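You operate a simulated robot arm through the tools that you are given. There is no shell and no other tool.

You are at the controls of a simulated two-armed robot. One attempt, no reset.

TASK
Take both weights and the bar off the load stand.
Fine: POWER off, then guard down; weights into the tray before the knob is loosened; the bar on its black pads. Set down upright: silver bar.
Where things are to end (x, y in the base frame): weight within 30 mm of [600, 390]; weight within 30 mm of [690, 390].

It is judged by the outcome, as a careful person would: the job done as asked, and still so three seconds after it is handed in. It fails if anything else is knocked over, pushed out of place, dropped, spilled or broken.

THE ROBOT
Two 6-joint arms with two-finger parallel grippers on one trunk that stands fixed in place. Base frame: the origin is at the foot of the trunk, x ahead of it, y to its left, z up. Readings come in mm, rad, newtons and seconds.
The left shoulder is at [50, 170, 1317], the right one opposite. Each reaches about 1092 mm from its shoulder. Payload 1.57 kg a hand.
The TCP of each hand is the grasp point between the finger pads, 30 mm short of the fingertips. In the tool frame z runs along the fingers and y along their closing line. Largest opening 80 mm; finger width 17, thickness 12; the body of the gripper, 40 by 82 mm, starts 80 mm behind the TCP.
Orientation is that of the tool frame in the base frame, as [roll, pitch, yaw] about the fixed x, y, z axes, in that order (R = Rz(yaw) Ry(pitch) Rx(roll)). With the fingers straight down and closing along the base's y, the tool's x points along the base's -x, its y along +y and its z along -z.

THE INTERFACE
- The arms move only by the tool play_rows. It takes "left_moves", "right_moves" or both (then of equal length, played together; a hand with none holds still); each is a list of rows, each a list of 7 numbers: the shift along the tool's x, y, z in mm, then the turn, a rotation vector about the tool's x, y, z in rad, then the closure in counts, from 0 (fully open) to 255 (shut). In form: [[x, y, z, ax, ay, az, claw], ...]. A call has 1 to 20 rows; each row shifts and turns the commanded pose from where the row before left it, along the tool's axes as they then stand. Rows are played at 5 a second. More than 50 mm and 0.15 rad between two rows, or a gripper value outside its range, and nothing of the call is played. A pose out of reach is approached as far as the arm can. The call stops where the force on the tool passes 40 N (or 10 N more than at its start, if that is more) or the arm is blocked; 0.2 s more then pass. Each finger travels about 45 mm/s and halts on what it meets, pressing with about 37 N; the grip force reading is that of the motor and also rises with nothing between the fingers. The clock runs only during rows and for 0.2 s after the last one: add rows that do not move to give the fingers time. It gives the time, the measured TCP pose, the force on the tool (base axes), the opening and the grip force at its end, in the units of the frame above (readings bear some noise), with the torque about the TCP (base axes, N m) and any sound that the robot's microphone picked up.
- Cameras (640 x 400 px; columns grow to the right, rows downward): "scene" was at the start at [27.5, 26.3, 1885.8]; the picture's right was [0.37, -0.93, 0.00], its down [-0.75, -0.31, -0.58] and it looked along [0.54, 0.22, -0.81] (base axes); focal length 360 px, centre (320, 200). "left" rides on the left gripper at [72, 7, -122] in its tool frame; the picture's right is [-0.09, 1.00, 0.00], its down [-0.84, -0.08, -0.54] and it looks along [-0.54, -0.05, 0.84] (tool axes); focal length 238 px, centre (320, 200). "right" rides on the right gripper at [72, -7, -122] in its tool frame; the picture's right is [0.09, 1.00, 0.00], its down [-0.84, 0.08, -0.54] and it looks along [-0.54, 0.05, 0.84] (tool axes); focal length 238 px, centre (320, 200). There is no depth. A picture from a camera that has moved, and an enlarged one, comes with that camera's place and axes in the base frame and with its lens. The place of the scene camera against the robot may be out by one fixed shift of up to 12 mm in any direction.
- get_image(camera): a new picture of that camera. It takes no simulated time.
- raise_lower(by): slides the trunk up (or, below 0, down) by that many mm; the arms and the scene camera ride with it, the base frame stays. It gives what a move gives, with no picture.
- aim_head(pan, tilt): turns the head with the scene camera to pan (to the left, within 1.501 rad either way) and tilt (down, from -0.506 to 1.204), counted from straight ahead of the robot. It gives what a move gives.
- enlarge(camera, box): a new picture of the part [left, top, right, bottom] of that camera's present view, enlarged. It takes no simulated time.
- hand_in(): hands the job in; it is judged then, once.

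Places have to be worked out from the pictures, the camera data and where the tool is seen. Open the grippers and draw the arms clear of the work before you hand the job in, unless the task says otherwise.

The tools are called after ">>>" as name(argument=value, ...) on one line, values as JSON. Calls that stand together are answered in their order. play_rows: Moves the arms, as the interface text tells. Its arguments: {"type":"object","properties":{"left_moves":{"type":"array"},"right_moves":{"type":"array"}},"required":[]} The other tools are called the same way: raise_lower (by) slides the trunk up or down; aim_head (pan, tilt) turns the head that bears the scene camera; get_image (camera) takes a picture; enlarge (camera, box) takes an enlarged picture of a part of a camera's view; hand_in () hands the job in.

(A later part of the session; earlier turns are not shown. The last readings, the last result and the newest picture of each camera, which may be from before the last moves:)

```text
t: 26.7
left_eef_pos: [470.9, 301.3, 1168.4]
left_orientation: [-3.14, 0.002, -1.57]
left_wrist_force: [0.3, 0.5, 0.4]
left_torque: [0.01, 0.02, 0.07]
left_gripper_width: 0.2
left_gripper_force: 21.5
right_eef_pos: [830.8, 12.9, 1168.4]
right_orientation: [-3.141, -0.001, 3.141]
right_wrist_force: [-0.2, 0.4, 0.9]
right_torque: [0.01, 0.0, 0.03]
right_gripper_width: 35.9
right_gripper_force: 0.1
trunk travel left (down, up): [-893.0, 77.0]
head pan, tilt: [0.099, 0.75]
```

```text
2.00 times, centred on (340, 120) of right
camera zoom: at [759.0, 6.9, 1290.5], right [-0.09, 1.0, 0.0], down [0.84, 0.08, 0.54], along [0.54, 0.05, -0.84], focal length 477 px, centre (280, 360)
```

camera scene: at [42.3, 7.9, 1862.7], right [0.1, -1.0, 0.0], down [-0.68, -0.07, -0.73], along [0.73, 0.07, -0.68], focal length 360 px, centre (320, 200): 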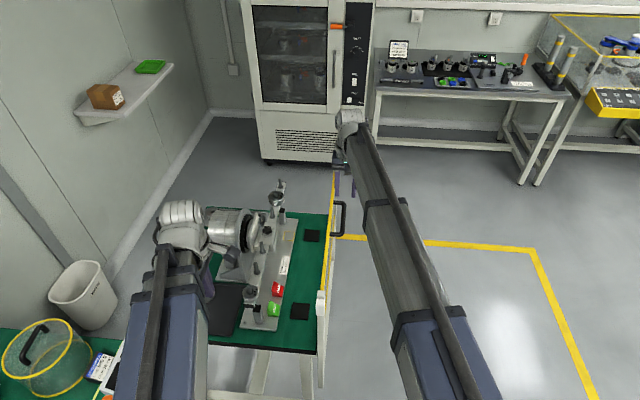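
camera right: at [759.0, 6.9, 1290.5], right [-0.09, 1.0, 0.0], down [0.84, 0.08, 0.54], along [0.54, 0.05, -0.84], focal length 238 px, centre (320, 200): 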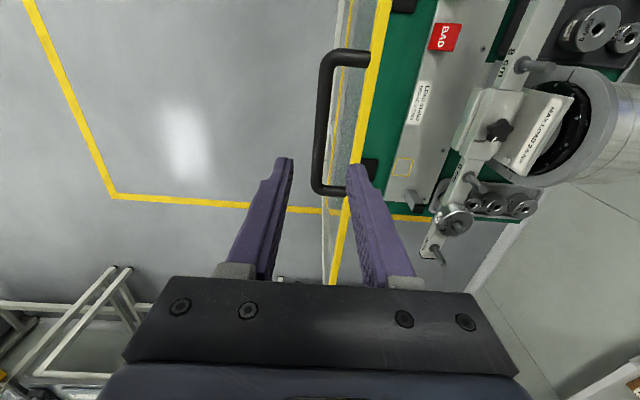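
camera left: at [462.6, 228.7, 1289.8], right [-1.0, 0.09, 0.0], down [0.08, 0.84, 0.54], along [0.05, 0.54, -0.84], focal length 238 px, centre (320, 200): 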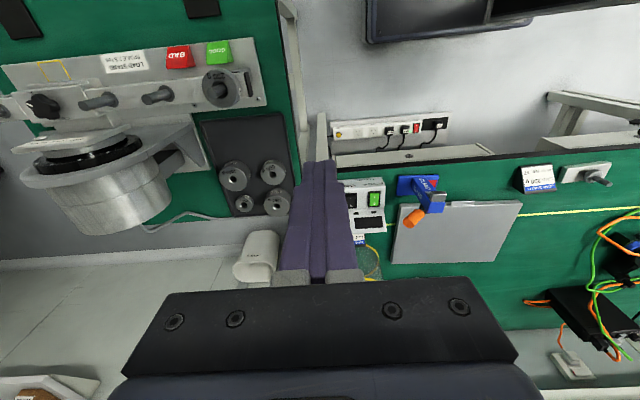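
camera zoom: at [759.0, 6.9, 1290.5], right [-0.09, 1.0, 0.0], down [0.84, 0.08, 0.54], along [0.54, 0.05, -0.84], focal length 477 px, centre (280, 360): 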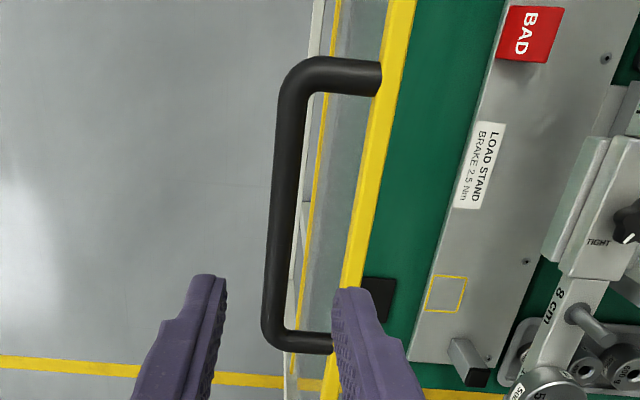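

Bar centre y ≈ 14.5, 13 mm thick, pane face y ≈ 52. I shift +1.5 mm in y and lower the trunk 85 mm to bring the fingertips just above the handle.

>>> play_rows(right_moves=[[-5, 1.5, 0, 0, 0, 0, 140], [0, 0, 0, 0, 0, 0, 140]])

>>> raise_lower(by=-85)

>>> get_image(camera="right")

>>> enlarge(camera="scene", box=[290, 80, 410, 280])

```text
t: 27.3
left_eef_pos: [471.1, 301.5, 1167.7]
left_orientation: [-3.141, 0.001, -1.572]
left_wrist_force: [-0.1, -0.1, 0.4]
left_torque: [0.02, 0.03, -0.02]
left_gripper_width: 0.0
left_gripper_force: 21.4
right_eef_pos: [834.6, 15.4, 1168.3]
right_orientation: [-3.141, 0.001, 3.141]
right_wrist_force: [-0.4, 0.1, -1.5]
right_torque: [-0.03, -0.02, 0.0]
right_gripper_width: 36.1
right_gripper_force: 0.0
trunk travel left (down, up): [-893.0, 77.0]
head pan, tilt: [0.099, 0.75]
```

```text
t: 28.5
left_eef_pos: [469.8, 302.1, 1083.9]
left_orientation: [-3.141, 0.002, -1.572]
left_wrist_force: [0.7, -1.2, -0.3]
left_torque: [-0.01, 0.02, 0.03]
left_gripper_width: 0.0
left_gripper_force: 20.8
right_eef_pos: [835.8, 15.7, 1084.3]
right_orientation: [-3.14, -0.001, -3.142]
right_wrist_force: [-0.5, 0.2, 0.5]
right_torque: [0.0, -0.01, -0.05]
right_gripper_width: 36.0
right_gripper_force: 0.2
trunk travel left (down, up): [-808.0, 162.0]
head pan, tilt: [0.099, 0.75]
```

```text
taken
camera right: at [764.0, 8.7, 1205.5], right [-0.09, 1.0, 0.0], down [0.84, 0.08, 0.54], along [0.54, 0.05, -0.84], focal length 238 px, centre (320, 200)
```

right: 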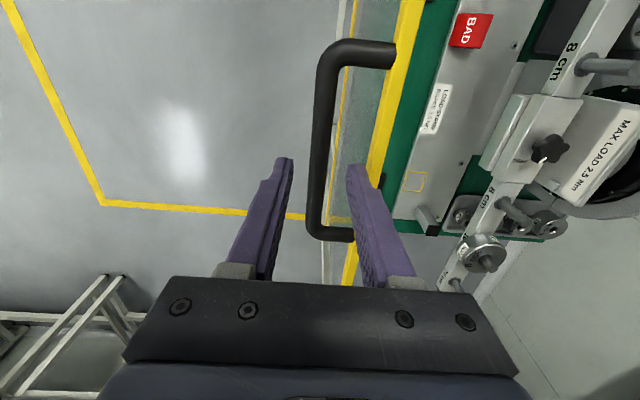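

```text
2.00 times, centred on (350, 180) of scene
camera zoom: at [42.5, 7.2, 1777.7], right [0.1, -1.0, 0.0], down [-0.68, -0.07, -0.73], along [0.73, 0.07, -0.68], focal length 720 px, centre (260, 240)
```

zoom: 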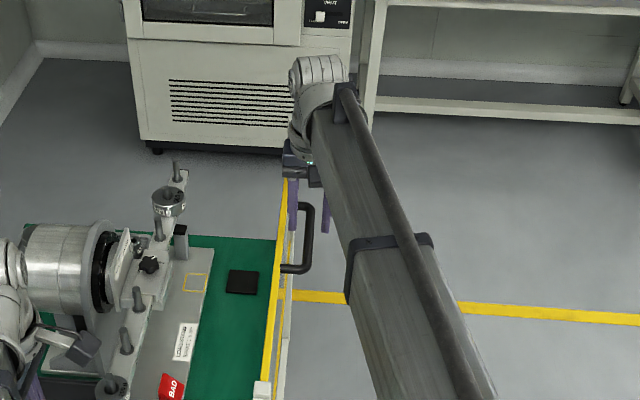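

The bar is centred between the fingers. I lower 30 mm so the pads straddle the bar, then close.

>>> raise_lower(by=-32)

>>> get_image(camera="right")

```text
t: 29.2
left_eef_pos: [470.2, 301.4, 1051.4]
left_orientation: [-3.14, 0.002, -1.571]
left_wrist_force: [-0.6, 0.3, -0.2]
left_torque: [0.04, 0.02, 0.02]
left_gripper_width: 0.0
left_gripper_force: 21.0
right_eef_pos: [836.4, 14.7, 1050.5]
right_orientation: [3.14, 0.0, -3.141]
right_wrist_force: [-0.9, 0.5, -0.1]
right_torque: [-0.01, 0.01, 0.01]
right_gripper_width: 35.9
right_gripper_force: 0.0
trunk travel left (down, up): [-776.0, 194.0]
head pan, tilt: [0.099, 0.75]
```

```text
taken
camera right: at [764.0, 8.7, 1173.5], right [-0.09, 1.0, 0.0], down [0.84, 0.08, 0.54], along [0.54, 0.05, -0.84], focal length 238 px, centre (320, 200)
```

right: 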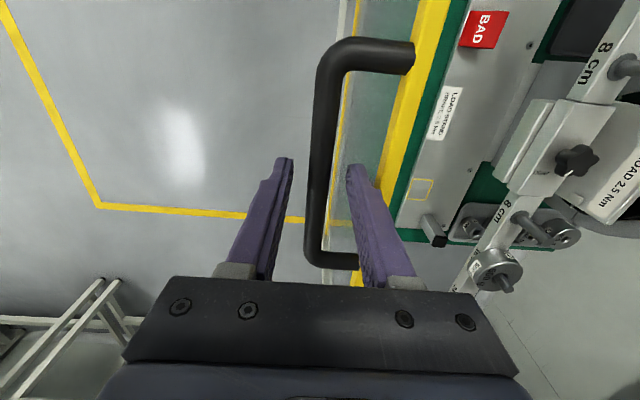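

Closing the right fingers on the handle.

>>> play_rows(right_moves=[[0, 0, 0, 0, 0, 0, 255], [0, 0, 0, 0, 0, 0, 255], [0, 0, 0, 0, 0, 0, 255], [0, 0, 0, 0, 0, 0, 255]])

>>> get_image(camera="right")

```text
t: 30.2
left_eef_pos: [469.6, 302.0, 1051.6]
left_orientation: [3.141, 0.001, -1.571]
left_wrist_force: [0.7, 0.4, -0.1]
left_torque: [0.02, 0.0, 0.01]
left_gripper_width: 0.0
left_gripper_force: 20.9
right_eef_pos: [834.4, 15.0, 1051.0]
right_orientation: [3.141, 0.0, 3.14]
right_wrist_force: [0.1, -0.3, -0.5]
right_torque: [0.0, 0.02, 0.33]
right_gripper_width: 13.8
right_gripper_force: 30.0
trunk travel left (down, up): [-776.0, 194.0]
head pan, tilt: [0.099, 0.75]
```

```text
taken
camera right: at [764.2, 8.8, 1173.4], right [-0.09, 1.0, 0.0], down [0.84, 0.08, 0.54], along [0.54, 0.05, -0.84], focal length 238 px, centre (320, 200)
```

right: 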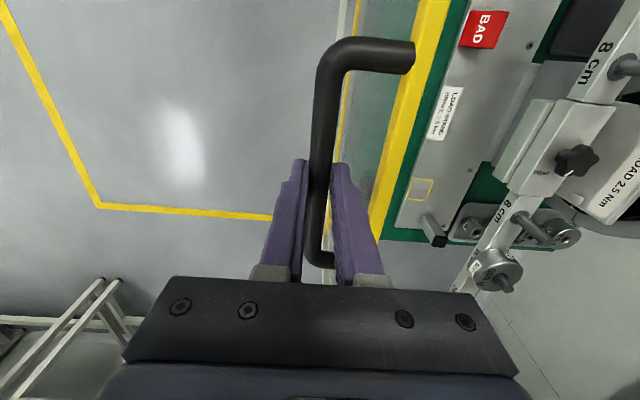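

The handle is gripped (13.8 mm). I pull the guard down, beginning with a 30 mm step to see the force.

>>> raise_lower(by=-30)

>>> get_image(camera="scene")

```text
t: 31.0
left_eef_pos: [470.2, 302.2, 1020.6]
left_orientation: [3.141, 0.001, -1.571]
left_wrist_force: [-0.6, 0.3, -0.2]
left_torque: [-0.01, -0.01, 0.0]
left_gripper_width: 0.0
left_gripper_force: 21.3
right_eef_pos: [836.1, 16.1, 1020.8]
right_orientation: [-3.142, 0.002, 3.141]
right_wrist_force: [0.6, -0.4, -3.1]
right_torque: [0.01, -0.35, 0.29]
right_gripper_width: 13.6
right_gripper_force: 30.2
trunk travel left (down, up): [-746.0, 224.0]
head pan, tilt: [0.099, 0.75]
```

```text
taken
camera scene: at [42.8, 7.3, 1715.5], right [0.1, -1.0, 0.0], down [-0.68, -0.07, -0.73], along [0.73, 0.07, -0.68], focal length 360 px, centre (320, 200)
```

scene: 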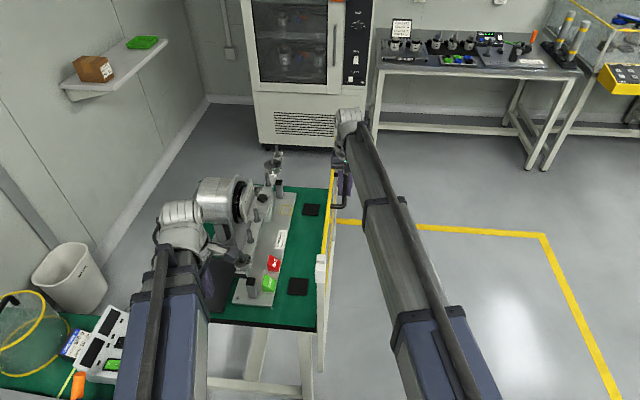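

The guard moves freely. I continue down 100 mm.

>>> raise_lower(by=-100)

>>> get_image(camera="scene")

>>> get_image(camera="right")

>>> get_image(camera="left")

```text
t: 32.3
left_eef_pos: [469.8, 302.1, 921.2]
left_orientation: [3.141, 0.001, -1.571]
left_wrist_force: [-0.3, -0.9, 0.1]
left_torque: [-0.03, 0.03, 0.04]
left_gripper_width: 0.0
left_gripper_force: 21.3
right_eef_pos: [835.8, 14.8, 920.6]
right_orientation: [3.141, 0.0, -3.142]
right_wrist_force: [0.8, -0.4, -2.2]
right_torque: [0.02, -0.42, 0.34]
right_gripper_width: 13.7
right_gripper_force: 30.5
trunk travel left (down, up): [-646.0, 324.0]
head pan, tilt: [0.099, 0.75]
```

```text
taken
camera scene: at [42.9, 7.3, 1615.6], right [0.1, -1.0, 0.0], down [-0.68, -0.07, -0.73], along [0.73, 0.07, -0.68], focal length 360 px, centre (320, 200)
```

scene: 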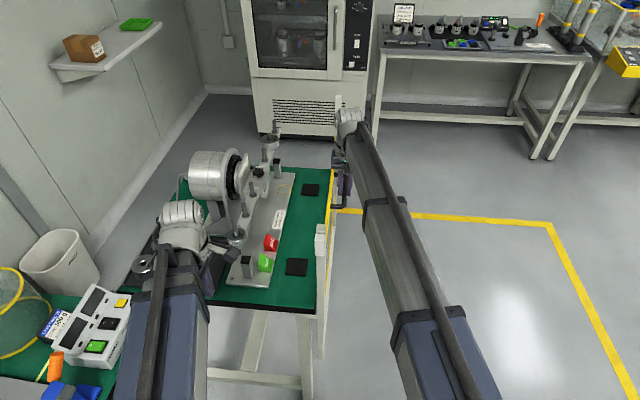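

```text
taken
camera right: at [764.2, 8.8, 1043.2], right [-0.09, 1.0, 0.0], down [0.84, 0.08, 0.54], along [0.54, 0.05, -0.84], focal length 238 px, centre (320, 200)
```

right: 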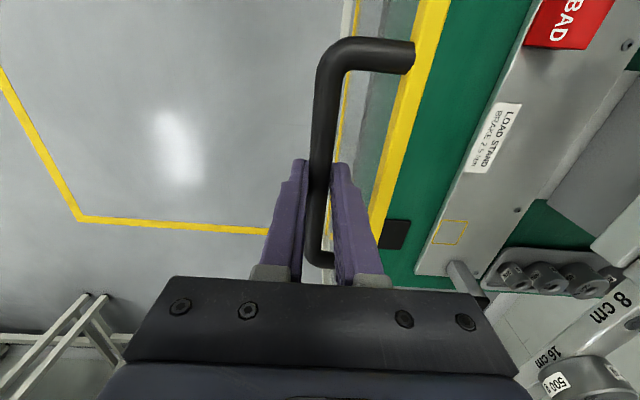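

```text
taken
camera left: at [462.9, 228.6, 1042.7], right [-1.0, 0.09, 0.0], down [0.08, 0.84, 0.54], along [0.05, 0.54, -0.84], focal length 238 px, centre (320, 200)
```

left: 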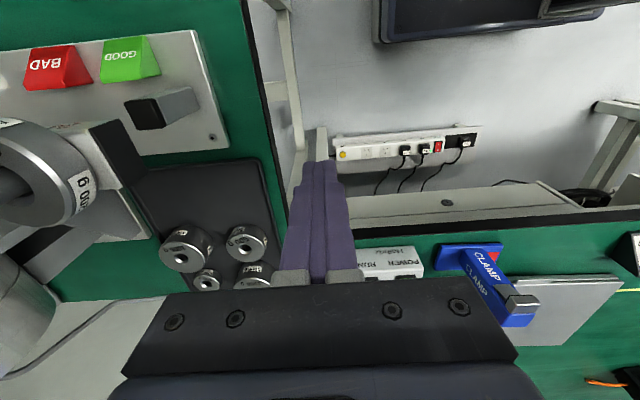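

No resistance and everything clear. Another 100 mm down.

>>> raise_lower(by=-100)

>>> get_image(camera="scene")

>>> get_image(camera="left")

>>> get_image(camera="right")

```text
t: 33.7
left_eef_pos: [469.4, 302.5, 820.5]
left_orientation: [3.141, 0.001, -1.572]
left_wrist_force: [-0.1, 0.4, -0.4]
left_torque: [-0.01, 0.01, 0.06]
left_gripper_width: 0.0
left_gripper_force: 21.9
right_eef_pos: [836.0, 15.4, 820.7]
right_orientation: [-3.141, 0.0, -3.141]
right_wrist_force: [0.8, 0.5, -2.7]
right_torque: [0.07, -0.35, 0.34]
right_gripper_width: 13.7
right_gripper_force: 30.4
trunk travel left (down, up): [-546.0, 424.0]
head pan, tilt: [0.099, 0.75]
```

```text
taken
camera scene: at [42.9, 7.3, 1515.6], right [0.1, -1.0, 0.0], down [-0.68, -0.07, -0.73], along [0.73, 0.07, -0.68], focal length 360 px, centre (320, 200)
```

scene: 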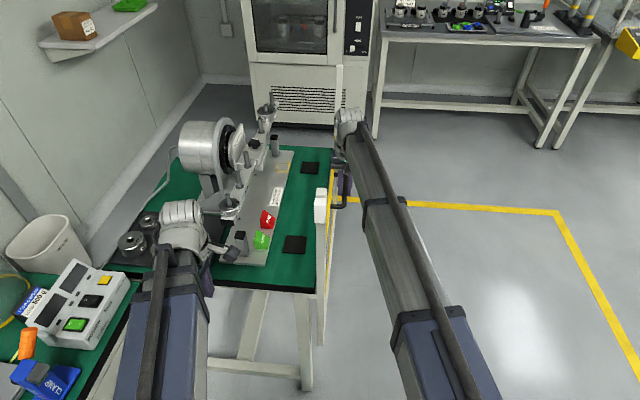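

```text
taken
camera left: at [462.9, 228.6, 942.7], right [-1.0, 0.09, 0.0], down [0.08, 0.84, 0.54], along [0.05, 0.54, -0.84], focal length 238 px, centre (320, 200)
```

left: 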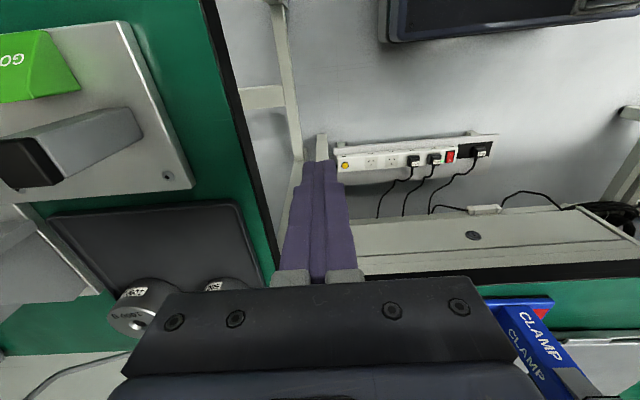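

```text
taken
camera right: at [764.2, 8.8, 943.1], right [-0.09, 1.0, 0.0], down [0.84, 0.08, 0.54], along [0.54, 0.05, -0.84], focal length 238 px, centre (320, 200)
```

right: 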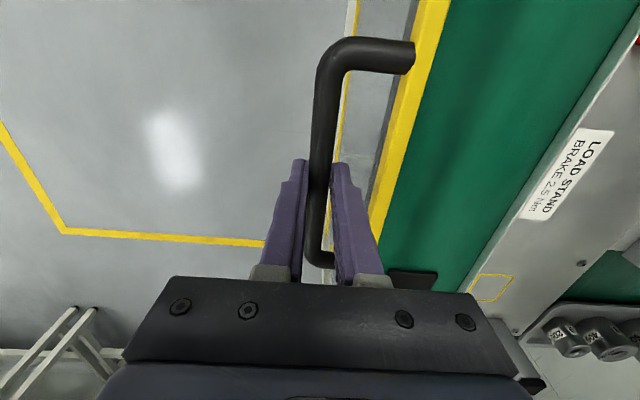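

Still smooth. I go on lowering in 40 mm steps until the guard meets its stop.

>>> raise_lower(by=-40)

>>> get_image(camera="scene")

>>> get_image(camera="left")

```text
t: 34.5
left_eef_pos: [470.6, 301.3, 782.0]
left_orientation: [3.141, 0.002, -1.571]
left_wrist_force: [-0.4, 0.6, -0.3]
left_torque: [0.02, 0.02, 0.01]
left_gripper_width: 0.1
left_gripper_force: 21.8
right_eef_pos: [837.1, 14.5, 781.0]
right_orientation: [3.142, 0.0, -3.14]
right_wrist_force: [1.8, 0.8, -3.1]
right_torque: [0.0, -0.3, 0.33]
right_gripper_width: 13.7
right_gripper_force: 30.1
trunk travel left (down, up): [-506.0, 464.0]
head pan, tilt: [0.099, 0.75]
```

```text
taken
camera scene: at [42.9, 7.3, 1475.6], right [0.1, -1.0, 0.0], down [-0.68, -0.07, -0.73], along [0.73, 0.07, -0.68], focal length 360 px, centre (320, 200)
```

scene: 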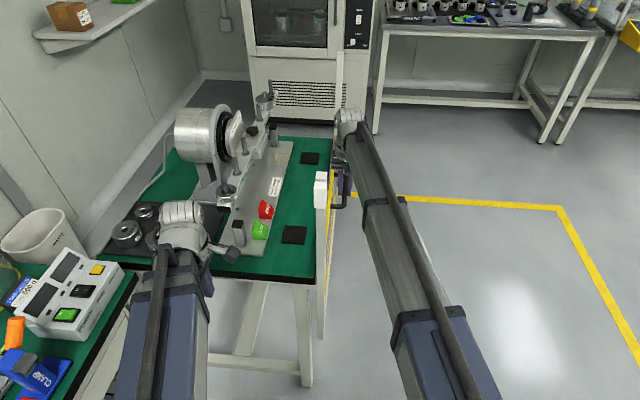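

```text
taken
camera left: at [462.9, 228.6, 902.6], right [-1.0, 0.09, 0.0], down [0.08, 0.84, 0.54], along [0.05, 0.54, -0.84], focal length 238 px, centre (320, 200)
```

left: 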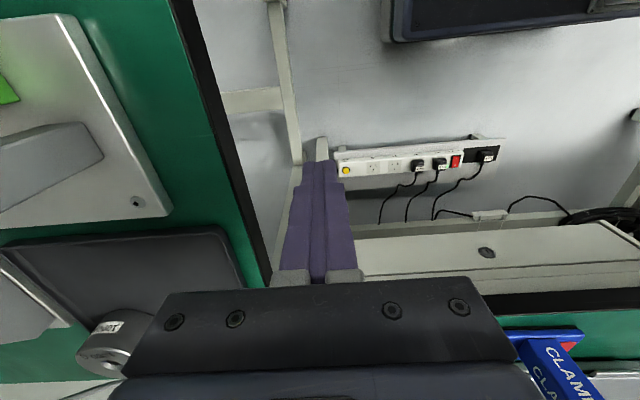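

>>> raise_lower(by=-30)

>>> enlarge(camera="scene", box=[280, 80, 400, 320])

```text
t: 35.2
left_eef_pos: [470.7, 302.5, 750.0]
left_orientation: [-3.14, 0.0, -1.573]
left_wrist_force: [0.0, -0.3, 0.4]
left_torque: [0.01, 0.01, -0.03]
left_gripper_width: 0.2
left_gripper_force: 21.3
right_eef_pos: [835.4, 15.0, 750.6]
right_orientation: [3.141, 0.0, -3.141]
right_wrist_force: [0.5, 0.2, -1.9]
right_torque: [0.05, -0.78, 0.32]
right_gripper_width: 14.0
right_gripper_force: 30.4
trunk travel left (down, up): [-476.0, 494.0]
head pan, tilt: [0.099, 0.75]
```

```text
1.67 times, centred on (340, 200) of scene
camera zoom: at [42.9, 7.3, 1445.5], right [0.1, -1.0, 0.0], down [-0.68, -0.07, -0.73], along [0.73, 0.07, -0.68], focal length 600 px, centre (287, 200)
```

zoom: 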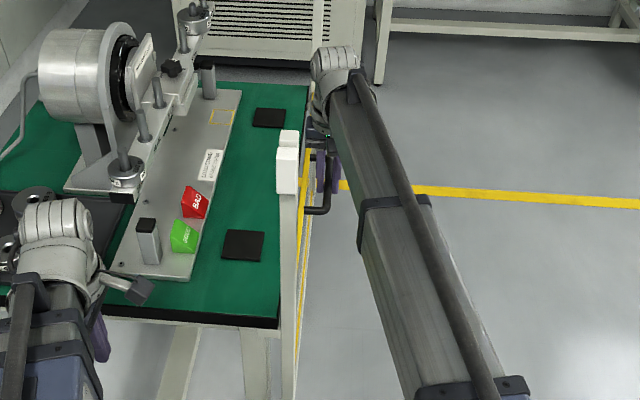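

>>> raise_lower(by=-20)

>>> get_image(camera="left")

>>> get_image(camera="right")

```text
t: 35.7
left_eef_pos: [469.2, 302.8, 738.9]
left_orientation: [-3.139, 0.002, -1.571]
left_wrist_force: [-0.2, 0.0, 0.6]
left_torque: [0.0, -0.01, -0.01]
left_gripper_width: 0.0
left_gripper_force: 20.5
right_eef_pos: [833.8, 15.2, 740.8]
right_orientation: [-3.14, 0.002, -3.14]
right_wrist_force: [-4.7, 0.0, 23.1]
right_torque: [-0.02, 0.15, 0.35]
right_gripper_width: 13.8
right_gripper_force: 29.8
trunk travel left (down, up): [-464.0, 506.0]
head pan, tilt: [0.099, 0.75]
stopped: the force on the tool passed its limit at 80 N (the readings are from after the stop); the commanded pose is now the measured one
```

```text
taken
camera left: at [461.3, 228.5, 861.7], right [-1.0, 0.09, 0.0], down [0.08, 0.84, 0.54], along [0.05, 0.54, -0.84], focal length 238 px, centre (320, 200)
```

left: 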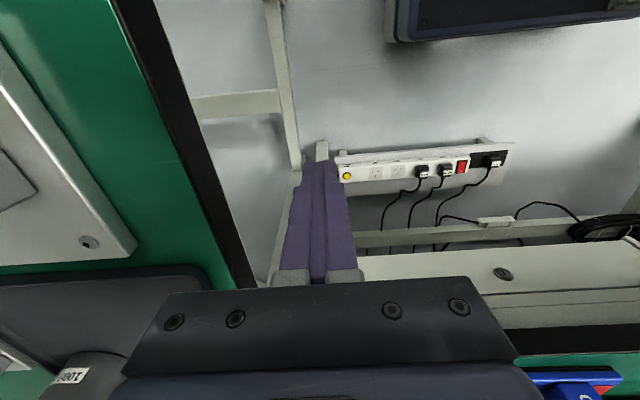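

```text
taken
camera right: at [762.3, 8.8, 862.9], right [-0.09, 1.0, 0.0], down [0.84, 0.08, 0.54], along [0.54, 0.05, -0.84], focal length 238 px, centre (320, 200)
```

right: 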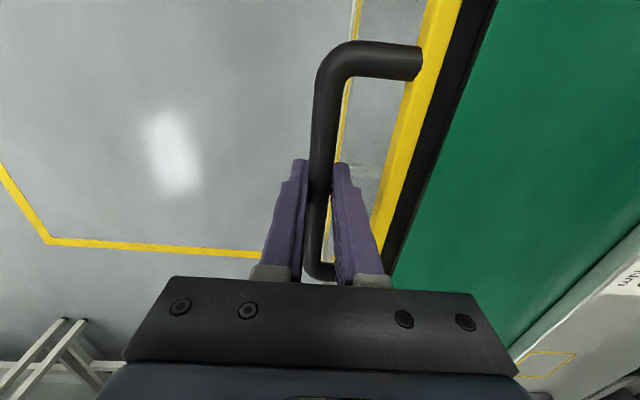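

The guard hit its lower stop (handle at z ≈ 740, 310 mm down). I release the handle to a 36 mm opening and raise slightly to check that it stays down.

>>> play_rows(right_moves=[[0, 0, 0, 0, 0, 0, 140], [0, 0, 0, 0, 0, 0, 140], [0, 0, 0, 0, 0, 0, 140], [0, 0, 0, 0, 0, 0, 140]])

>>> raise_lower(by=60)

>>> get_image(camera="right")

```text
t: 36.7
left_eef_pos: [471.7, 301.8, 740.0]
left_orientation: [-3.139, 0.001, -1.572]
left_wrist_force: [-0.4, 0.2, -0.3]
left_torque: [-0.01, -0.03, -0.03]
left_gripper_width: 0.0
left_gripper_force: 21.8
right_eef_pos: [836.3, 14.7, 737.8]
right_orientation: [3.141, -0.001, 3.141]
right_wrist_force: [0.1, 0.4, -0.1]
right_torque: [0.02, 0.01, 0.03]
right_gripper_width: 36.0
right_gripper_force: 0.0
trunk travel left (down, up): [-464.0, 506.0]
head pan, tilt: [0.099, 0.75]
```

```text
t: 37.7
left_eef_pos: [471.5, 301.4, 798.3]
left_orientation: [3.141, 0.002, -1.571]
left_wrist_force: [-0.1, -0.5, 0.4]
left_torque: [-0.02, 0.01, -0.02]
left_gripper_width: 0.0
left_gripper_force: 21.6
right_eef_pos: [836.4, 15.1, 798.7]
right_orientation: [-3.14, 0.001, 3.141]
right_wrist_force: [0.6, -0.6, 0.7]
right_torque: [0.0, 0.05, 0.01]
right_gripper_width: 36.1
right_gripper_force: 0.0
trunk travel left (down, up): [-524.0, 446.0]
head pan, tilt: [0.099, 0.75]
```

```text
taken
camera right: at [764.7, 8.7, 921.1], right [-0.09, 1.0, 0.0], down [0.84, 0.08, 0.54], along [0.54, 0.05, -0.84], focal length 238 px, centre (320, 200)
```

right: 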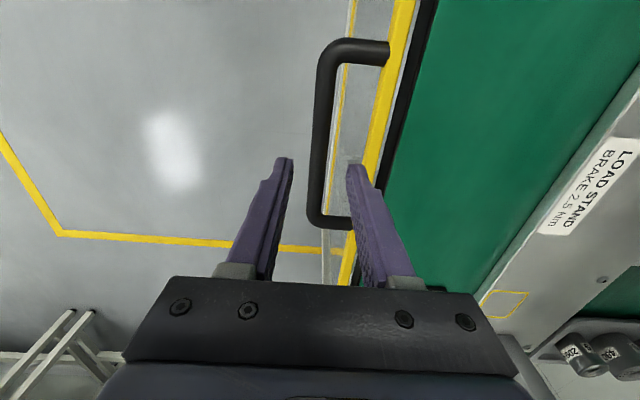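

The guard stays down. I raise the trunk 350 mm, and will look at the bar and weights from above.

>>> raise_lower(by=350)

>>> play_rows(left_moves=[[0, 0, 0, 0, 0, 0, 0], [0, 0, 0, 0, 0, 0, 0], [0, 0, 0, 0, 0, 0, 0], [0, 0, 0, 0, 0, 0, 0], [0, 0, 0, 0, 0, 0, 0], [0, 0, 0, 0, 0, 0, 0]], right_moves=[[0, -30, 0, 0, 0, 0, 140], [0, -30, 0, 0, 0, 0, 140], [0, -30, 0, 0, 0, 0, 140], [0, -30, 0, 0, 0, 0, 140], [0, 0, 0, 0, 0, 0, 140], [0, 0, 0, 0, 0, 0, 140]])

>>> get_image(camera="right")

>>> get_image(camera="left")

>>> enlarge(camera="scene", box=[150, 150, 350, 350])

```text
t: 41.1
left_eef_pos: [470.1, 302.0, 1148.1]
left_orientation: [-3.14, 0.001, -1.572]
left_wrist_force: [-1.0, 0.2, -0.4]
left_torque: [0.03, 0.0, 0.02]
left_gripper_width: 0.1
left_gripper_force: 20.7
right_eef_pos: [837.1, 14.6, 1149.4]
right_orientation: [3.141, -0.001, 3.141]
right_wrist_force: [0.1, -0.2, 0.1]
right_torque: [-0.04, -0.01, -0.01]
right_gripper_width: 36.1
right_gripper_force: 0.1
trunk travel left (down, up): [-874.0, 96.0]
head pan, tilt: [0.099, 0.75]
```

```text
t: 42.5
left_eef_pos: [470.9, 300.2, 1149.7]
left_orientation: [-3.141, 0.002, -1.571]
left_wrist_force: [-0.4, -0.2, -0.1]
left_torque: [-0.01, 0.0, 0.0]
left_gripper_width: 80.0
left_gripper_force: 0.0
right_eef_pos: [836.5, -106.4, 1148.8]
right_orientation: [-3.141, 0.001, 3.14]
right_wrist_force: [0.9, 0.3, -0.4]
right_torque: [-0.03, -0.01, 0.02]
right_gripper_width: 36.3
right_gripper_force: 0.0
trunk travel left (down, up): [-874.0, 96.0]
head pan, tilt: [0.099, 0.75]
```

```text
taken
camera right: at [764.5, -112.7, 1271.2], right [-0.09, 1.0, 0.0], down [0.84, 0.08, 0.54], along [0.54, 0.05, -0.84], focal length 238 px, centre (320, 200)
```

right: 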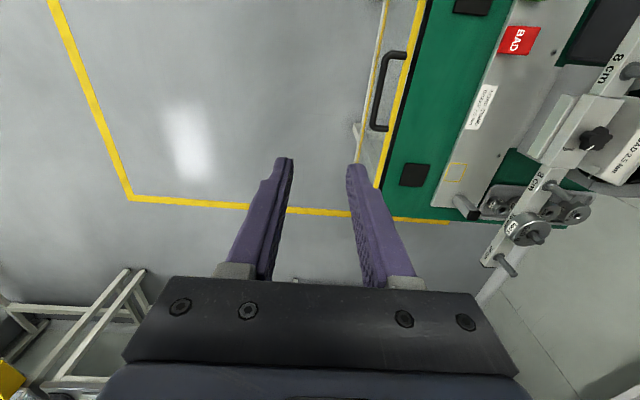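

```text
taken
camera left: at [462.8, 228.3, 1270.8], right [-1.0, 0.09, 0.0], down [0.08, 0.84, 0.54], along [0.05, 0.54, -0.84], focal length 238 px, centre (320, 200)
```

left: 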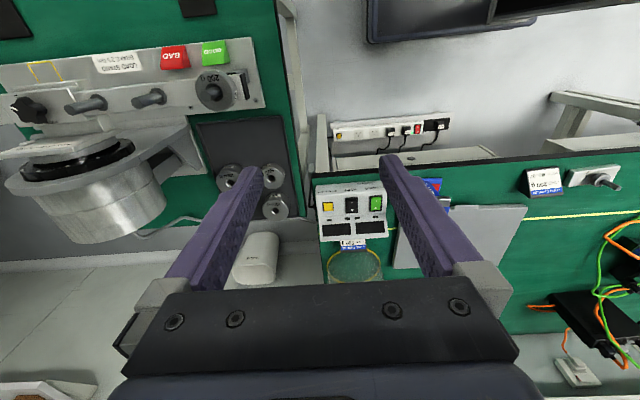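

```text
2.00 times, centred on (250, 250) of scene
camera zoom: at [42.6, 6.9, 1843.6], right [0.1, -1.0, 0.0], down [-0.68, -0.07, -0.73], along [0.73, 0.07, -0.68], focal length 720 px, centre (460, 100)
```

zoom: 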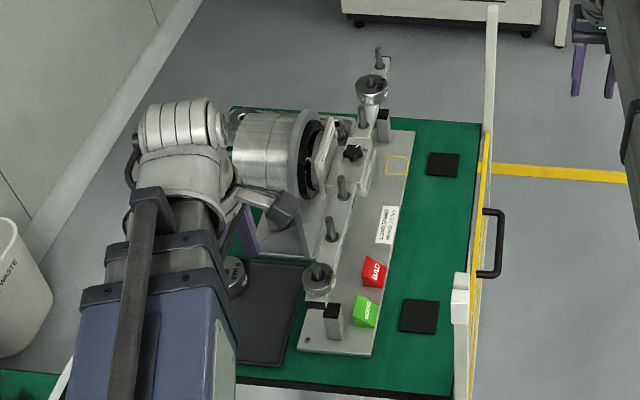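

Guard remains down with the bar now reachable. I yaw the left hand back (closing along y) and bring it above the near weight (≈(590, 280)) for a closer measurement, well above it.

>>> play_rows(left_moves=[[0, 0, 0, 0, 0, 0.1428, 0], [0, 0, 0, 0, 0, 0.1428, 0], [0, 0, 0, 0, 0, 0.1428, 0], [0, 0, 0, 0, 0, 0.1428, 0], [0, 0, 0, 0, 0, 0.1428, 0], [0, 0, 0, 0, 0, 0.1428, 0], [0, 0, 0, 0, 0, 0.1428, 0], [0, 0, 0, 0, 0, 0.1428, 0], [0, 0, 0, 0, 0, 0.1428, 0], [0, 0, 0, 0, 0, 0.1428, 0], [0, 0, 0, 0, 0, 0.1428, 0], [-35, -7, 0, 0, 0, 0, 0], [-35, -7, 0, 0, 0, 0, 0], [-35, -7, 0, 0, 0, 0, 0], [0, 0, 0, 0, 0, 0, 0]])

>>> get_image(camera="left")

>>> enlarge(camera="left", box=[220, 60, 440, 300])

```text
t: 45.7
left_eef_pos: [575.2, 279.1, 1148.2]
left_orientation: [3.141, 0.003, -3.141]
left_wrist_force: [-0.5, 0.2, -0.9]
left_torque: [0.01, 0.01, 0.0]
left_gripper_width: 80.1
left_gripper_force: 0.0
right_eef_pos: [834.7, -105.9, 1150.3]
right_orientation: [3.14, 0.001, 3.141]
right_wrist_force: [-0.3, -1.0, -0.3]
right_torque: [0.0, -0.01, 0.02]
right_gripper_width: 36.2
right_gripper_force: 0.1
trunk travel left (down, up): [-874.0, 96.0]
head pan, tilt: [0.099, 0.75]
```

```text
taken
camera left: at [502.3, 286.0, 1271.1], right [0.09, 1.0, 0.0], down [0.84, -0.08, 0.54], along [0.54, -0.05, -0.84], focal length 238 px, centre (320, 200)
```

left: 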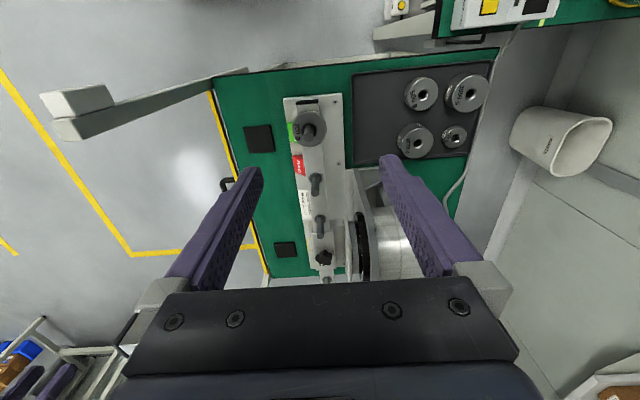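

```text
1.67 times, centred on (330, 180) of left
camera zoom: at [502.3, 286.0, 1271.1], right [0.09, 1.0, 0.0], down [0.84, -0.08, 0.54], along [0.54, -0.05, -0.84], focal length 397 px, centre (303, 233)
```

zoom: 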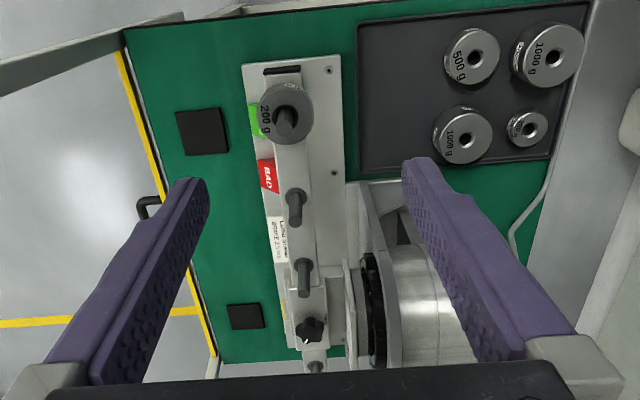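

Peg spacing gives the geometry: bar centre x ≈ 846, y ≈ 262, near peg (24 cm) x ≈ 606, peg tops z ≈ 966. I move over it and lower 100 mm for a finer look (tips at ~1018).

>>> play_rows(left_moves=[[-15, -8, 0, 0, 0, 0, 0], [-14, -8, 0, 0, 0, 0, 0], [0, 0, 0, 0, 0, 0, 0]])

>>> raise_lower(by=-100)

>>> get_image(camera="left")

>>> enlarge(camera="left", box=[220, 60, 420, 290])

>>> enlarge(camera="scene", box=[200, 100, 320, 320])

```text
t: 46.5
left_eef_pos: [605.6, 264.8, 1149.6]
left_orientation: [3.14, 0.002, -3.141]
left_wrist_force: [0.0, 0.0, 0.7]
left_torque: [0.0, 0.01, -0.02]
left_gripper_width: 80.2
left_gripper_force: 0.2
right_eef_pos: [835.5, -107.2, 1148.3]
right_orientation: [-3.141, 0.001, 3.141]
right_wrist_force: [0.9, 0.7, -0.2]
right_torque: [-0.01, -0.02, 0.03]
right_gripper_width: 36.1
right_gripper_force: 0.1
trunk travel left (down, up): [-874.0, 96.0]
head pan, tilt: [0.099, 0.75]
```

```text
t: 47.9
left_eef_pos: [604.5, 264.2, 1049.3]
left_orientation: [3.139, 0.002, 3.141]
left_wrist_force: [0.0, -0.7, 0.2]
left_torque: [0.02, -0.01, 0.03]
left_gripper_width: 80.2
left_gripper_force: 0.0
right_eef_pos: [836.2, -106.4, 1049.4]
right_orientation: [-3.14, 0.001, 3.141]
right_wrist_force: [0.7, 0.5, -0.1]
right_torque: [0.01, 0.02, 0.0]
right_gripper_width: 35.9
right_gripper_force: 0.0
trunk travel left (down, up): [-774.0, 196.0]
head pan, tilt: [0.099, 0.75]
```

```text
taken
camera left: at [532.4, 270.4, 1171.0], right [0.09, 1.0, 0.0], down [0.84, -0.08, 0.54], along [0.54, -0.05, -0.84], focal length 238 px, centre (320, 200)
```

left: 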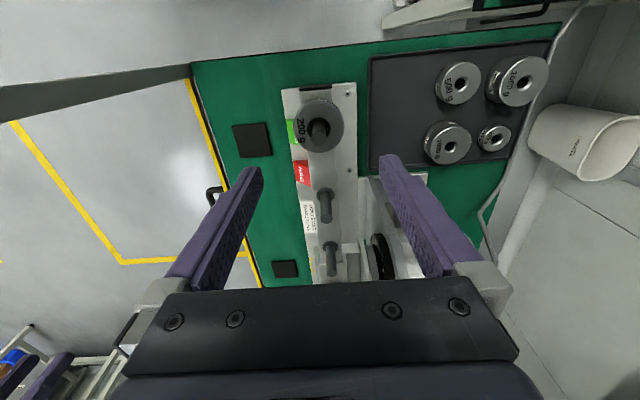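

```text
1.74 times, centred on (320, 175) of left
camera zoom: at [532.4, 270.4, 1171.0], right [0.09, 1.0, 0.0], down [0.84, -0.08, 0.54], along [0.54, -0.05, -0.84], focal length 414 px, centre (320, 244)
```

zoom: 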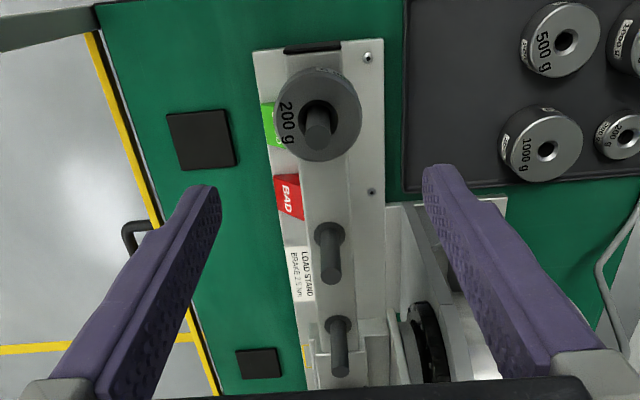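

```text
1.82 times, centred on (260, 210) of scene
camera zoom: at [42.5, 7.2, 1743.7], right [0.1, -1.0, 0.0], down [-0.68, -0.07, -0.73], along [0.73, 0.07, -0.68], focal length 655 px, centre (429, 182)
```

zoom: 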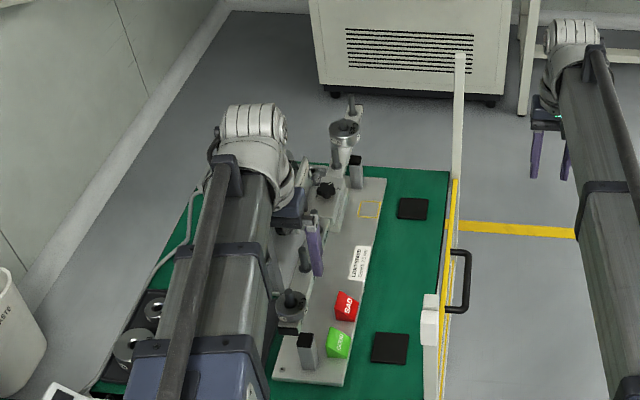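

Refined: near weight (200 g, ~45 mm dia.) at (599, 263.5), sitting on the bar top at z ≈ 931, top ≈ 948; peg top 975. I shift 4 mm in −x and lower to grasp height in two steps.

>>> play_rows(left_moves=[[4, -0.5, 0, 0, 0, 0, 0], [0, 0, 0, 0, 0, 0, 0]])

>>> raise_lower(by=-70)

>>> get_image(camera="left")

>>> enlarge(camera="scene", box=[200, 100, 320, 320])

```text
t: 48.5
left_eef_pos: [601.6, 264.1, 1050.1]
left_orientation: [3.139, 0.0, 3.14]
left_wrist_force: [0.2, -0.5, -0.8]
left_torque: [0.01, 0.05, -0.03]
left_gripper_width: 79.9
left_gripper_force: 0.0
right_eef_pos: [836.7, -106.0, 1048.9]
right_orientation: [-3.141, 0.001, 3.141]
right_wrist_force: [0.3, -0.6, -0.4]
right_torque: [0.01, -0.05, 0.0]
right_gripper_width: 35.9
right_gripper_force: 0.1
trunk travel left (down, up): [-774.0, 196.0]
head pan, tilt: [0.099, 0.75]
```

```text
t: 49.5
left_eef_pos: [600.7, 264.1, 979.4]
left_orientation: [3.14, 0.002, -3.14]
left_wrist_force: [-0.5, -0.2, 0.0]
left_torque: [0.02, 0.01, 0.0]
left_gripper_width: 79.8
left_gripper_force: 0.1
right_eef_pos: [835.9, -105.3, 979.2]
right_orientation: [-3.141, 0.002, 3.141]
right_wrist_force: [0.5, -0.2, 0.3]
right_torque: [0.02, 0.0, 0.01]
right_gripper_width: 36.0
right_gripper_force: 0.0
trunk travel left (down, up): [-704.0, 266.0]
head pan, tilt: [0.099, 0.75]
```

```text
taken
camera left: at [528.3, 269.7, 1101.0], right [0.09, 1.0, 0.0], down [0.84, -0.08, 0.54], along [0.54, -0.05, -0.84], focal length 238 px, centre (320, 200)
```

left: 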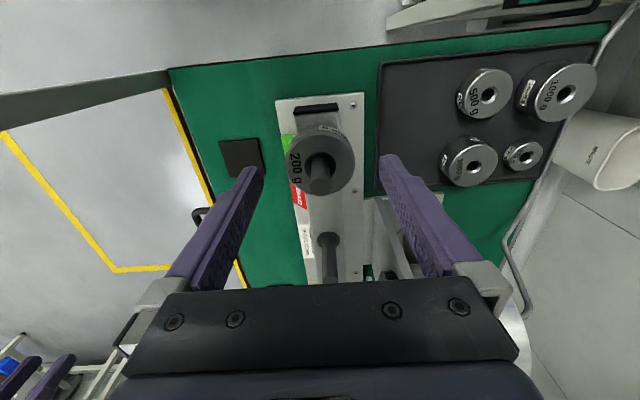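

```text
1.82 times, centred on (260, 210) of scene
camera zoom: at [42.4, 7.2, 1673.6], right [0.1, -1.0, 0.0], down [-0.68, -0.07, -0.73], along [0.73, 0.07, -0.68], focal length 655 px, centre (429, 182)
```

zoom: 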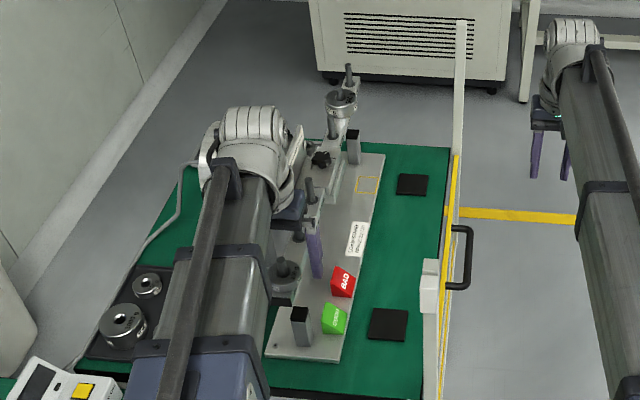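

Alignment looks good (weight at ≈(597, 264)). I lower another 36 mm and close on the weight.

>>> play_rows(left_moves=[[3, 0, 0, 0, 0, 0, 0], [0, 0, 0, 0, 0, 0, 0]])

>>> raise_lower(by=-36)

>>> get_image(camera="left")

```text
t: 50.1
left_eef_pos: [598.1, 264.7, 979.1]
left_orientation: [3.14, 0.001, -3.141]
left_wrist_force: [-0.1, 0.1, -1.0]
left_torque: [0.0, 0.01, 0.0]
left_gripper_width: 79.9
left_gripper_force: 0.0
right_eef_pos: [836.8, -106.0, 978.7]
right_orientation: [3.141, 0.0, -3.14]
right_wrist_force: [-0.3, 0.3, 0.0]
right_torque: [-0.01, -0.04, 0.0]
right_gripper_width: 36.0
right_gripper_force: 0.1
trunk travel left (down, up): [-704.0, 266.0]
head pan, tilt: [0.099, 0.75]
```

```text
t: 51.0
left_eef_pos: [597.3, 264.0, 944.0]
left_orientation: [3.14, 0.001, 3.141]
left_wrist_force: [-0.1, -0.1, 0.4]
left_torque: [-0.01, -0.02, 0.01]
left_gripper_width: 80.2
left_gripper_force: 0.1
right_eef_pos: [836.5, -106.0, 942.2]
right_orientation: [-3.14, -0.001, 3.141]
right_wrist_force: [1.3, -0.2, 0.2]
right_torque: [-0.01, -0.01, -0.02]
right_gripper_width: 36.1
right_gripper_force: 0.1
trunk travel left (down, up): [-668.0, 302.0]
head pan, tilt: [0.099, 0.75]
```

```text
taken
camera left: at [525.2, 269.7, 1064.9], right [0.09, 1.0, 0.0], down [0.84, -0.08, 0.54], along [0.54, -0.05, -0.84], focal length 238 px, centre (320, 200)
```

left: 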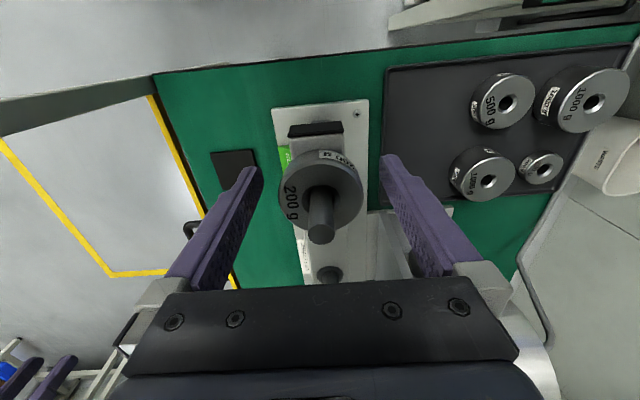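

The weight's top is about level with the TCP; I lower 7 mm more so the pads grip its full height, then close.

>>> raise_lower(by=-7)

>>> play_rows(left_moves=[[0, 0, 0, 0, 0, 0, 120], [0, 0, 0, 0, 0, 0, 160], [0, 0, 0, 0, 0, 0, 200], [0, 0, 0, 0, 0, 0, 255], [0, 0, 0, 0, 0, 0, 255]])

>>> get_image(camera="left")

```text
t: 51.5
left_eef_pos: [597.6, 264.6, 936.5]
left_orientation: [3.14, 0.003, 3.141]
left_wrist_force: [0.2, -0.2, 1.0]
left_torque: [0.02, 0.02, -0.02]
left_gripper_width: 80.1
left_gripper_force: 0.2
right_eef_pos: [836.6, -105.8, 936.5]
right_orientation: [-3.141, 0.0, -3.141]
right_wrist_force: [0.3, 0.3, -0.5]
right_torque: [-0.01, 0.01, 0.0]
right_gripper_width: 36.4
right_gripper_force: 0.1
trunk travel left (down, up): [-661.0, 309.0]
head pan, tilt: [0.099, 0.75]
```

```text
t: 52.7
left_eef_pos: [597.5, 264.9, 936.0]
left_orientation: [3.14, 0.0, -3.141]
left_wrist_force: [-0.2, 0.4, 1.2]
left_torque: [-0.01, -0.05, 0.01]
left_gripper_width: 45.5
left_gripper_force: 37.3
right_eef_pos: [835.8, -106.1, 935.2]
right_orientation: [-3.141, 0.0, -3.141]
right_wrist_force: [-0.2, -0.1, -0.1]
right_torque: [0.0, 0.01, 0.0]
right_gripper_width: 36.0
right_gripper_force: 0.2
trunk travel left (down, up): [-661.0, 309.0]
head pan, tilt: [0.099, 0.75]
```

```text
taken
camera left: at [525.3, 269.8, 1057.9], right [0.09, 1.0, 0.0], down [0.84, -0.08, 0.54], along [0.54, -0.05, -0.84], focal length 238 px, centre (320, 200)
```

left: 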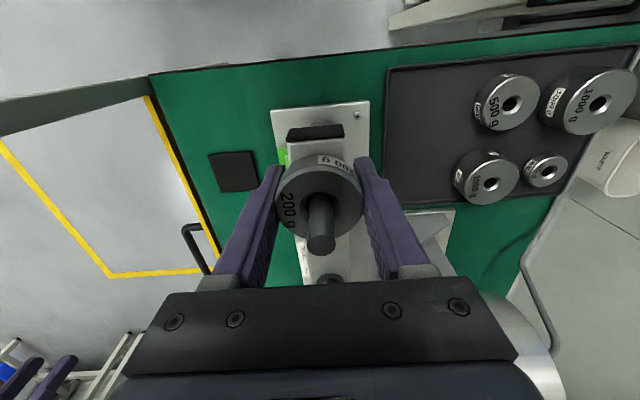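

The 200 g weight is gripped (45.5 mm). I lift it along the peg.

>>> raise_lower(by=25)

>>> raise_lower(by=55)

>>> get_image(camera="left")

>>> enlarge(camera="scene", box=[200, 100, 320, 320])

```text
t: 53.4
left_eef_pos: [598.6, 263.2, 960.7]
left_orientation: [3.14, 0.0, 3.141]
left_wrist_force: [0.4, 0.0, -1.6]
left_torque: [0.0, 0.01, 0.0]
left_gripper_width: 45.1
left_gripper_force: 37.4
right_eef_pos: [835.7, -106.6, 960.2]
right_orientation: [-3.14, -0.001, 3.141]
right_wrist_force: [0.7, 0.4, -0.2]
right_torque: [-0.01, 0.0, -0.02]
right_gripper_width: 35.9
right_gripper_force: 0.0
trunk travel left (down, up): [-686.0, 284.0]
head pan, tilt: [0.099, 0.75]
```

```text
t: 54.4
left_eef_pos: [598.7, 264.5, 1015.2]
left_orientation: [-3.142, 0.0, 3.141]
left_wrist_force: [0.3, 0.9, -3.1]
left_torque: [0.0, 0.0, -0.03]
left_gripper_width: 45.5
left_gripper_force: 36.5
right_eef_pos: [836.1, -105.5, 1015.7]
right_orientation: [-3.14, 0.001, 3.14]
right_wrist_force: [0.8, 0.5, 0.5]
right_torque: [-0.01, 0.02, 0.0]
right_gripper_width: 36.2
right_gripper_force: 0.0
trunk travel left (down, up): [-741.0, 229.0]
head pan, tilt: [0.099, 0.75]
```

```text
taken
camera left: at [525.6, 269.7, 1137.7], right [0.09, 1.0, 0.0], down [0.84, -0.08, 0.54], along [0.54, -0.05, -0.84], focal length 238 px, centre (320, 200)
```

left: 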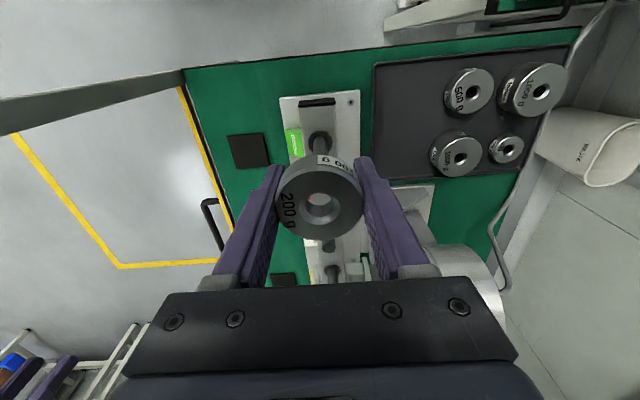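

```text
1.82 times, centred on (260, 210) of scene
camera zoom: at [43.0, 7.4, 1710.6], right [0.1, -1.0, 0.0], down [-0.68, -0.07, -0.73], along [0.73, 0.07, -0.68], focal length 655 px, centre (429, 182)
```

zoom: 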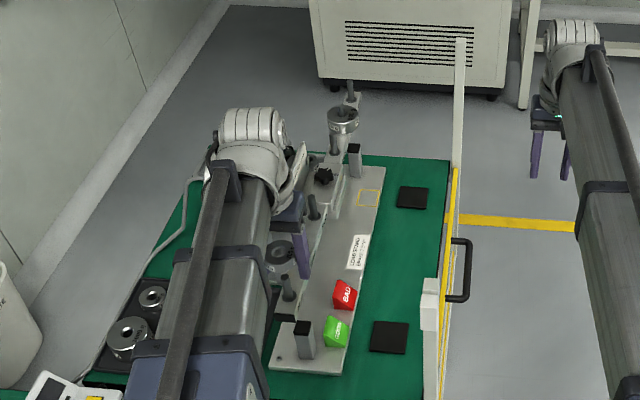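

The weight is off and the bar holds still. I carry it to above the tray spot, aiming (600, 384) (slightly toward −y for clearance to the neighbours), then look down.

>>> play_rows(left_moves=[[0, 30, 0, 0, 0, 0, 255], [0, 30, 0, 0, 0, 0, 255], [0, 30, 0, 0, 0, 0, 255], [-1, 30, 0, 0, 0, 0, 255], [0, 0, 0, 0, 0, 0, 255]])

>>> raise_lower(by=-120)

>>> get_image(camera="left")

>>> get_image(camera="scene")

```text
t: 55.6
left_eef_pos: [599.2, 387.0, 1015.9]
left_orientation: [3.14, 0.0, -3.141]
left_wrist_force: [-0.5, 0.5, -1.4]
left_torque: [0.01, -0.02, 0.0]
left_gripper_width: 45.3
left_gripper_force: 37.3
right_eef_pos: [836.6, -107.2, 1016.0]
right_orientation: [3.142, -0.001, 3.14]
right_wrist_force: [0.8, 0.8, 0.0]
right_torque: [-0.04, -0.01, -0.01]
right_gripper_width: 36.0
right_gripper_force: 0.1
trunk travel left (down, up): [-741.0, 229.0]
head pan, tilt: [0.099, 0.75]
```

```text
t: 57.1
left_eef_pos: [599.3, 387.0, 895.4]
left_orientation: [3.14, 0.001, 3.141]
left_wrist_force: [-0.4, -0.2, -2.1]
left_torque: [-0.01, -0.01, -0.02]
left_gripper_width: 45.7
left_gripper_force: 37.3
right_eef_pos: [836.7, -105.8, 895.2]
right_orientation: [3.141, 0.001, 3.141]
right_wrist_force: [0.3, 0.5, 0.5]
right_torque: [-0.01, -0.01, 0.01]
right_gripper_width: 35.9
right_gripper_force: 0.0
trunk travel left (down, up): [-621.0, 349.0]
head pan, tilt: [0.099, 0.75]
```

```text
taken
camera left: at [526.7, 392.3, 1017.9], right [0.09, 1.0, 0.0], down [0.84, -0.08, 0.54], along [0.54, -0.05, -0.84], focal length 238 px, centre (320, 200)
```

left: 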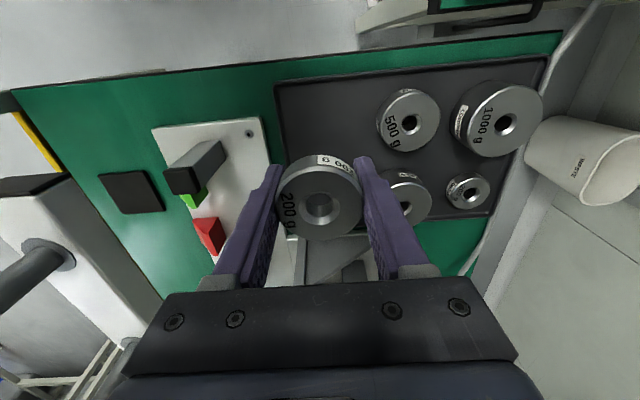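

```text
taken
camera scene: at [42.7, 7.3, 1590.7], right [0.1, -1.0, 0.0], down [-0.68, -0.07, -0.73], along [0.73, 0.07, -0.68], focal length 360 px, centre (320, 200)
```

scene: 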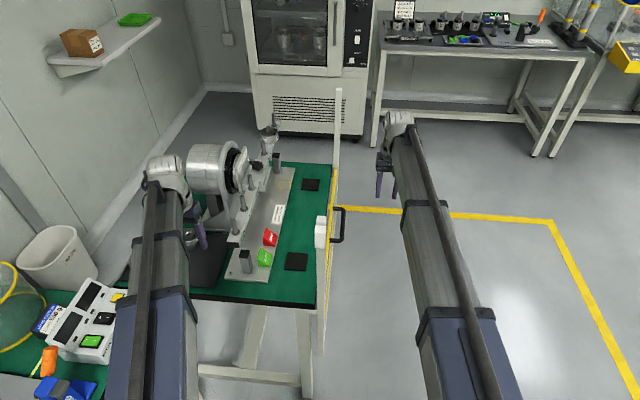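

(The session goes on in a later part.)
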